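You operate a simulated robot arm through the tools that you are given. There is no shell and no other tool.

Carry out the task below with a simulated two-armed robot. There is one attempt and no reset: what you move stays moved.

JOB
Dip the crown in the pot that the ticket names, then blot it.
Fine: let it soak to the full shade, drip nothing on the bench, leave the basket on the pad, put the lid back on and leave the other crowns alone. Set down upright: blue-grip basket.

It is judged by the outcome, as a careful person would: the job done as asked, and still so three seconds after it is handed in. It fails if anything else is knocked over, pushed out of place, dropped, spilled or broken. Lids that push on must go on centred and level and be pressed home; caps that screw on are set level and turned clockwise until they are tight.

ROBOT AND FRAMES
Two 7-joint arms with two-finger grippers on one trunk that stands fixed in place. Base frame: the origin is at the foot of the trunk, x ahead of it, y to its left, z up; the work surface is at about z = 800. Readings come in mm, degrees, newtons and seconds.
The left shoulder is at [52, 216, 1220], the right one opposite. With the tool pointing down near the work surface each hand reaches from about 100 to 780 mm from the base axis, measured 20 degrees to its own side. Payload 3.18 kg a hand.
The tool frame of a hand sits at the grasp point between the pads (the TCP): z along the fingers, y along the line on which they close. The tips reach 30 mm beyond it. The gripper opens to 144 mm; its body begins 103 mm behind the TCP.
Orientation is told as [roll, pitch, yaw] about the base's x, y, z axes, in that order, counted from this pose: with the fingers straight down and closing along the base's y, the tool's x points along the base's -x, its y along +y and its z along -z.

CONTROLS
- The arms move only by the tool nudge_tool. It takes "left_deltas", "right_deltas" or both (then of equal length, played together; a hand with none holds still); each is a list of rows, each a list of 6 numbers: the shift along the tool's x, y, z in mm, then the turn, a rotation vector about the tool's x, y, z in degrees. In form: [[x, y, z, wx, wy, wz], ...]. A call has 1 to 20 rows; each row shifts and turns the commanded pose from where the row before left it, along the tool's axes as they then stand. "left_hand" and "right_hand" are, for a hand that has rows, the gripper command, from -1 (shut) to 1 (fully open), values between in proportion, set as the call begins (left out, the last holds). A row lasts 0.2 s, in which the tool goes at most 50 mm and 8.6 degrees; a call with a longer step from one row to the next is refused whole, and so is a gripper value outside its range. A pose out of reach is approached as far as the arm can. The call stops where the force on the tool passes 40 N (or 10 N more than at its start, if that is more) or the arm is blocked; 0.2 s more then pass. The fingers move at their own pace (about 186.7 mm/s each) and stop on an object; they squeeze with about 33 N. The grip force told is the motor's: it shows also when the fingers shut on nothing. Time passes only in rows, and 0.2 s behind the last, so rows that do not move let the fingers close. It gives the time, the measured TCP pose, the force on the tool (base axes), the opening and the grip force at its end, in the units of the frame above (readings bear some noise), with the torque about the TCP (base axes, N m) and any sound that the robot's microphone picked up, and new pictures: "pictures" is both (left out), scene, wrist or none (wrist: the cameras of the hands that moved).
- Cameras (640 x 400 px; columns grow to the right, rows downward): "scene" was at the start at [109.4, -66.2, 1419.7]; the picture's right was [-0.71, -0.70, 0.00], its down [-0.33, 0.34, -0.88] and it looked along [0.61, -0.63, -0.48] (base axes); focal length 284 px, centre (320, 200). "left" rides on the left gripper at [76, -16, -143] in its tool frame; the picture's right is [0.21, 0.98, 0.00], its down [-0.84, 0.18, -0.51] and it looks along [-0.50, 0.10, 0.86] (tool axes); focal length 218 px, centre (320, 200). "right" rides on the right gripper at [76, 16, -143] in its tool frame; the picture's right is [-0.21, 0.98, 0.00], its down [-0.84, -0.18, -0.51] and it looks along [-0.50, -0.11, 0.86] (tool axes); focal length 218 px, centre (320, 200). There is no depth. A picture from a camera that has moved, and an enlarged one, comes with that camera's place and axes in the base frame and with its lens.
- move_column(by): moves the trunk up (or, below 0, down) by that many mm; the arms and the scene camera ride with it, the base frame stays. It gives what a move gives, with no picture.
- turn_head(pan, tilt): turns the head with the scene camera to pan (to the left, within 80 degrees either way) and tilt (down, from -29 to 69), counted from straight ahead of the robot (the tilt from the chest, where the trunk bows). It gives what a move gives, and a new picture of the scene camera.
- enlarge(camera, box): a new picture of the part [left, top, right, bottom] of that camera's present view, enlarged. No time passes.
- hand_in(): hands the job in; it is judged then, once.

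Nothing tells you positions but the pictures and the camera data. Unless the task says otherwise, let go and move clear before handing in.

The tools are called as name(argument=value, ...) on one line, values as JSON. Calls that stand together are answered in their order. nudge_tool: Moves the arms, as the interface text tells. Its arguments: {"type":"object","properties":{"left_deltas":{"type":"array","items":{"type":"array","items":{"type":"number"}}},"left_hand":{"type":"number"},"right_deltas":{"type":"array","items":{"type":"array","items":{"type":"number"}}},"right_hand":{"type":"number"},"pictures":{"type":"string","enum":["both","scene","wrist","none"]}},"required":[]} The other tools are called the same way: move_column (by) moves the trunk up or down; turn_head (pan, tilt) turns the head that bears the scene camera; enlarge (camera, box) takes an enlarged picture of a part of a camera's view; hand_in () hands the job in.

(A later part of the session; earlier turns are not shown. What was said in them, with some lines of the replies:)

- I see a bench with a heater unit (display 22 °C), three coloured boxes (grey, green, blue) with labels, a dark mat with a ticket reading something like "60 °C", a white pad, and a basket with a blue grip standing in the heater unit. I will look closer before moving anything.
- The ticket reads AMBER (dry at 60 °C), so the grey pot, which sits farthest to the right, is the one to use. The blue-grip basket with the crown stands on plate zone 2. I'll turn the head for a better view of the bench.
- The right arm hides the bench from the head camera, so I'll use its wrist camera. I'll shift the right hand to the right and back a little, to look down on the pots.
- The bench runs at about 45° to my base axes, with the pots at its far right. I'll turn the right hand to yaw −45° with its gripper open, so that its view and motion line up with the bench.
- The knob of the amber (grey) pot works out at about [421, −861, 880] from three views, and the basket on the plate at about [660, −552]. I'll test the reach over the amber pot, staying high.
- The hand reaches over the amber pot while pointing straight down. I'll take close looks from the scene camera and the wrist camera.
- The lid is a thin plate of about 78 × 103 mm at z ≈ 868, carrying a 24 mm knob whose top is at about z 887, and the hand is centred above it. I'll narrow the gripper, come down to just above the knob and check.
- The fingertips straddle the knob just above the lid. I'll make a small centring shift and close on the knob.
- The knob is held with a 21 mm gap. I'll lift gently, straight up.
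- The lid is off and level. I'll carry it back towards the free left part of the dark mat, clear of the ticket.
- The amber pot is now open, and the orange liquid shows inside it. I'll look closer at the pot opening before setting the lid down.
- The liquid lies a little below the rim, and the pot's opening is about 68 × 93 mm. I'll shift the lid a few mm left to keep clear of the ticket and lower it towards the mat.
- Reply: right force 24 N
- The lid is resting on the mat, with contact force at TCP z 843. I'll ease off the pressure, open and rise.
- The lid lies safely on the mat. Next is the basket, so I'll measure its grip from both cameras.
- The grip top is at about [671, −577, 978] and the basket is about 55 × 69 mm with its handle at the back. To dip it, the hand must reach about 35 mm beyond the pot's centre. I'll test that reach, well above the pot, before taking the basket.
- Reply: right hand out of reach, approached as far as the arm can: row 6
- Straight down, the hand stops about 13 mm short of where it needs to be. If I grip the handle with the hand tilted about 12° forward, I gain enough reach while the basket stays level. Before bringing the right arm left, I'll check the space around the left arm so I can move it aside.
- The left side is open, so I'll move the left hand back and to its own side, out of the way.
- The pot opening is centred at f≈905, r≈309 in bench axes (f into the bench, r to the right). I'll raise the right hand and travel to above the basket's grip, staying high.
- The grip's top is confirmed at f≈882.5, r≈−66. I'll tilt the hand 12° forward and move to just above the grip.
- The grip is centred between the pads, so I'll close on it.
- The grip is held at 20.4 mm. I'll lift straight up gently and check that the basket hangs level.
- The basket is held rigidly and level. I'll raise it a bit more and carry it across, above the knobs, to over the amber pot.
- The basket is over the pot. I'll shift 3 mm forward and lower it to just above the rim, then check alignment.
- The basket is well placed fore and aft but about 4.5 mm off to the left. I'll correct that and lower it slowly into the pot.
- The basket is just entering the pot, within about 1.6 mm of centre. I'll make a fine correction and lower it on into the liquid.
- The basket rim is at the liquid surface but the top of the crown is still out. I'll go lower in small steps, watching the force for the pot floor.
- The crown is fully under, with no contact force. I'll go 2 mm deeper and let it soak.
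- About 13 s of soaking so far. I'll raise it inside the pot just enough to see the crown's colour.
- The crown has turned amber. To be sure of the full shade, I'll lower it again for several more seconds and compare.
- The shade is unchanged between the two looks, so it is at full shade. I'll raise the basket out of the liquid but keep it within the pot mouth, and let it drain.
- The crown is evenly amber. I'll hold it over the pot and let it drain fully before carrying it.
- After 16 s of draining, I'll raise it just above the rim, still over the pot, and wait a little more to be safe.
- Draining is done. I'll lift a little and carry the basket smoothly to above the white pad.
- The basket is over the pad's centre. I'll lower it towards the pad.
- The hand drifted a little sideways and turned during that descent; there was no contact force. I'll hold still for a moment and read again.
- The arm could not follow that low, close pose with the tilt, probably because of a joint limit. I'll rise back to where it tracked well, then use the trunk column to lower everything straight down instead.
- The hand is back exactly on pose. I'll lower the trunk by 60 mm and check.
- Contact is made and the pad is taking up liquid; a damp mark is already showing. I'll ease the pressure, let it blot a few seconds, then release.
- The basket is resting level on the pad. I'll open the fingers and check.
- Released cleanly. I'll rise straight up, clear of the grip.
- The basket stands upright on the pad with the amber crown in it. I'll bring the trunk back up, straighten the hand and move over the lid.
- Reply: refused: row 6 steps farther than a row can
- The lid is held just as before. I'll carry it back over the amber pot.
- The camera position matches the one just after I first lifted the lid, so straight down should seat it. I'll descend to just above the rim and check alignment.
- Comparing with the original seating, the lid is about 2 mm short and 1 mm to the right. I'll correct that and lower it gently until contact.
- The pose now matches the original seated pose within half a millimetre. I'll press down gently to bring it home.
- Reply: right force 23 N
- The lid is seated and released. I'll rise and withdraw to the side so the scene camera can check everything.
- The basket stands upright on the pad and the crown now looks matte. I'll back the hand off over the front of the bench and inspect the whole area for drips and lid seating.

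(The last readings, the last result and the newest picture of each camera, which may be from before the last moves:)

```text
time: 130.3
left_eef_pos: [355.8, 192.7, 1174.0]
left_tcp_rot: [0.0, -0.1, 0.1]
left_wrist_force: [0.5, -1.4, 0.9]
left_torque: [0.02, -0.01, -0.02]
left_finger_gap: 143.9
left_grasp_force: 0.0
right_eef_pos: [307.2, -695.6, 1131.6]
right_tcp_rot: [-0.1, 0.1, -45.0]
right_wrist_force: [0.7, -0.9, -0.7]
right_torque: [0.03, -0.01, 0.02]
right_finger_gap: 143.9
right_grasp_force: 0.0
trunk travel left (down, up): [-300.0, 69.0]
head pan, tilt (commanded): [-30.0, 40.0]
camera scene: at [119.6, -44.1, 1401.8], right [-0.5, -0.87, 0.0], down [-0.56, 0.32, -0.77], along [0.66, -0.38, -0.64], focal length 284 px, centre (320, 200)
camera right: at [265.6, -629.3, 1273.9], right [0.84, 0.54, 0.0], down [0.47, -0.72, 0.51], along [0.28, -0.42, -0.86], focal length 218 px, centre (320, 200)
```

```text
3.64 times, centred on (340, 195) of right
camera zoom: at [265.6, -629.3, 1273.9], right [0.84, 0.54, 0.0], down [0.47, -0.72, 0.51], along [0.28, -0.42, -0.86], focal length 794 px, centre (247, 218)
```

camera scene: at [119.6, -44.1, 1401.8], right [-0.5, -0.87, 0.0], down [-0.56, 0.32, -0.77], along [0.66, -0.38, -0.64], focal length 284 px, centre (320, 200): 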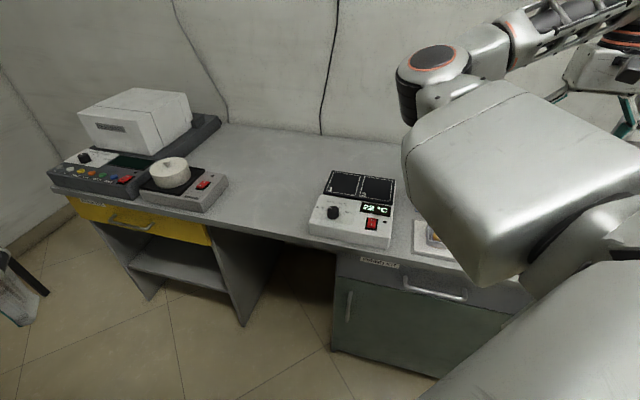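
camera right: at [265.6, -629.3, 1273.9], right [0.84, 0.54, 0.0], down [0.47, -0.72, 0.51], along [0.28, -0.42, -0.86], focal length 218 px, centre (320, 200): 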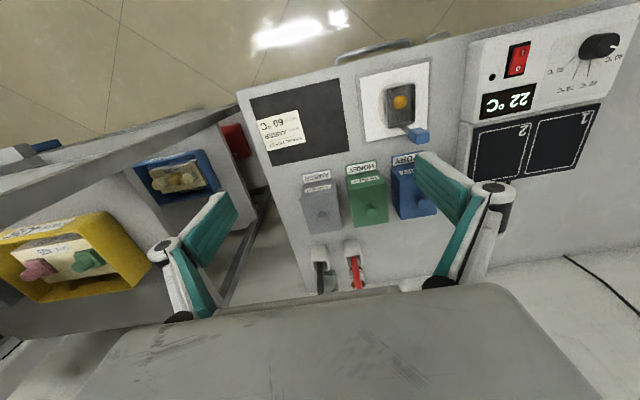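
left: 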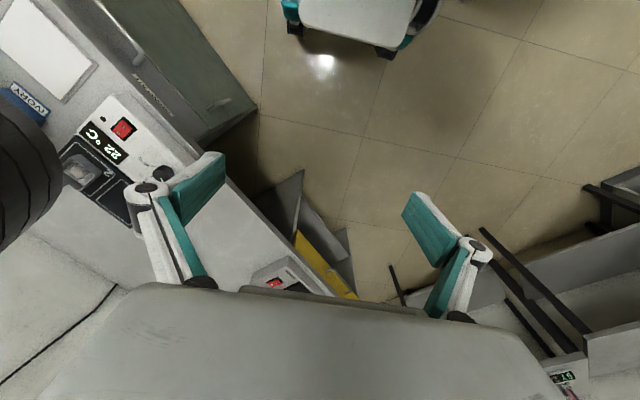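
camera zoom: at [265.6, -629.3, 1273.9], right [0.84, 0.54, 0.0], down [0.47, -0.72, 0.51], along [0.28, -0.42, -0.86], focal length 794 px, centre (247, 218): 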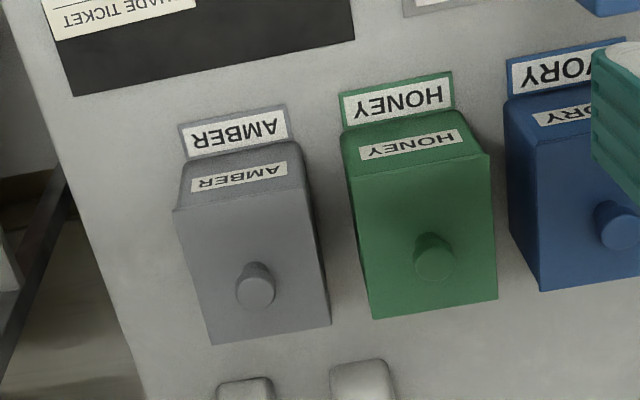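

The bench looks clean and the lid is level and centred. The crown still shows some gloss, so I'll let it sit on the pad a few seconds and look closer.

enlarge(camera="right", box=[360, 60, 440, 150])

nudge_tool(right_deltas=[[0, 0, 0, 0, 0, 0], [0, 0, 0, 0, 0, 0], [0, 0, 0, 0, 0, 0], [0, 0, 0, 0, 0, 0], [0, 0, 0, 0, 0, 0], [0, 0, 0, 0, 0, 0], [0, 0, 0, 0, 0, 0], [0, 0, 0, 0, 0, 0], [0, 0, 0, 0, 0, 0], [0, 0, 0, 0, 0, 0], [0, 0, 0, 0, 0, 0], [0, 0, 0, 0, 0, 0], [0, 0, 0, 0, 0, 0], [0, 0, 0, 0, 0, 0], [0, 0, 0, 0, 0, 0], [0, 0, 0, 0, 0, 0], [0, 0, 0, 0, 0, 0], [0, 0, 0, 0, 0, 0], [0, 0, 0, 0, 0, 0], [0, 0, 0, 0, 0, 0]], pictures="none")

nudge_tool(right_deltas=[[0, 0, 0, 0, 0, 0], [0, 0, 0, 0, 0, 0], [0, 0, 0, 0, 0, 0], [0, 0, 0, 0, 0, 0], [0, 0, 0, 0, 0, 0], [0, 0, 0, 0, 0, 0], [0, 0, 0, 0, 0, 0], [0, 0, 0, 0, 0, 0], [0, 0, 0, 0, 0, 0], [0, 0, 0, 0, 0, 0], [0, 0, 0, 0, 0, 0], [0, 0, 0, 0, 0, 0], [0, 0, 0, 0, 0, 0], [0, 0, 0, 0, 0, 0], [0, 0, 0, 0, 0, 0], [0, 0, 0, 0, 0, 0], [0, 0, 0, 0, 0, 0], [0, 0, 0, 0, 0, 0], [0, 0, 0, 0, 0, 0], [0, 0, 0, 0, 0, 0]], pictures="none")

enlarge(camera="right", box=[360, 60, 440, 150])

```text
4.44 times, centred on (400, 105) of right
camera zoom: at [265.6, -629.3, 1273.9], right [0.84, 0.54, 0.0], down [0.47, -0.72, 0.51], along [0.28, -0.42, -0.86], focal length 970 px, centre (-36, 622)
```

zoom: 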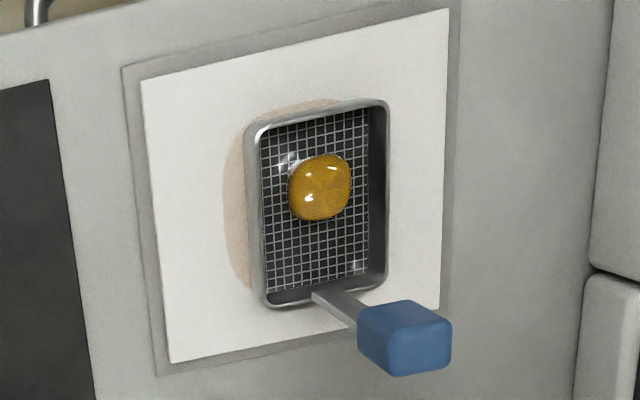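

```text
time: 134.5
left_eef_pos: [356.0, 192.7, 1173.8]
left_tcp_rot: [0.0, 0.1, 0.2]
left_wrist_force: [-0.4, 0.5, -0.2]
left_torque: [0.0, -0.03, -0.02]
left_finger_gap: 143.8
left_grasp_force: 0.1
right_eef_pos: [307.8, -695.8, 1131.2]
right_tcp_rot: [0.0, 0.0, -44.9]
right_wrist_force: [0.2, -0.4, 0.2]
right_torque: [-0.02, 0.0, -0.02]
right_finger_gap: 144.1
right_grasp_force: 0.0
trunk travel left (down, up): [-300.0, 69.0]
head pan, tilt (commanded): [-30.0, 40.0]
```

```text
time: 138.7
left_eef_pos: [355.7, 193.1, 1173.7]
left_tcp_rot: [0.0, -0.1, 0.1]
left_wrist_force: [-0.7, 0.4, -0.1]
left_torque: [0.0, 0.0, -0.03]
left_finger_gap: 144.0
left_grasp_force: 0.0
right_eef_pos: [307.8, -695.0, 1132.0]
right_tcp_rot: [0.0, 0.1, -45.0]
right_wrist_force: [0.3, -0.4, 0.8]
right_torque: [-0.02, 0.02, -0.01]
right_finger_gap: 144.0
right_grasp_force: 0.1
trunk travel left (down, up): [-300.0, 69.0]
head pan, tilt (commanded): [-30.0, 40.0]
```

```text
4.44 times, centred on (400, 105) of right
camera zoom: at [265.7, -629.1, 1274.3], right [0.84, 0.54, 0.0], down [0.47, -0.72, 0.51], along [0.28, -0.43, -0.86], focal length 970 px, centre (-36, 622)
```

zoom: 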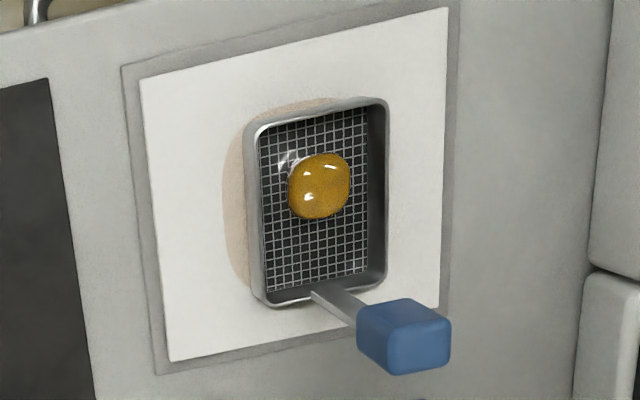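

Everything matches what was asked. The crown is amber at full shade and the blue-grip basket stands upright on the pad with a damp blot mark beneath it. The amber lid is back within about 1 mm of its original place and pressed home. I see no drips on the bench, both hands are clear, and I'm handing in.

hand_in()

```text
The job is handed in.
```

The job is done and handed in. The crown was dipped in the AMBER pot, as the ticket says, and blotted on the white pad.

- **Soak:** it was under for about 22 seconds in all. I checked the colour twice and it did not change between looks, so I took that as full shade.
- **Drips:** I let it drain over the pot for more than 20 seconds before carrying it. I saw no drips on the bench afterwards.
- **Basket:** the blue-grip basket stands upright on the pad, with a damp mark under it. The crown still looked slightly glossy after about 30 seconds there.
- **Lid:** it is back on the AMBER pot, level and within about 1 mm of where it was, and I pressed it down with about 21 N.
- **Left alone:** I did not touch the other crowns or the hotplate. The ticket also says to dry at 60 °C, but you asked for the basket to be left on the pad, so I did not dry it.
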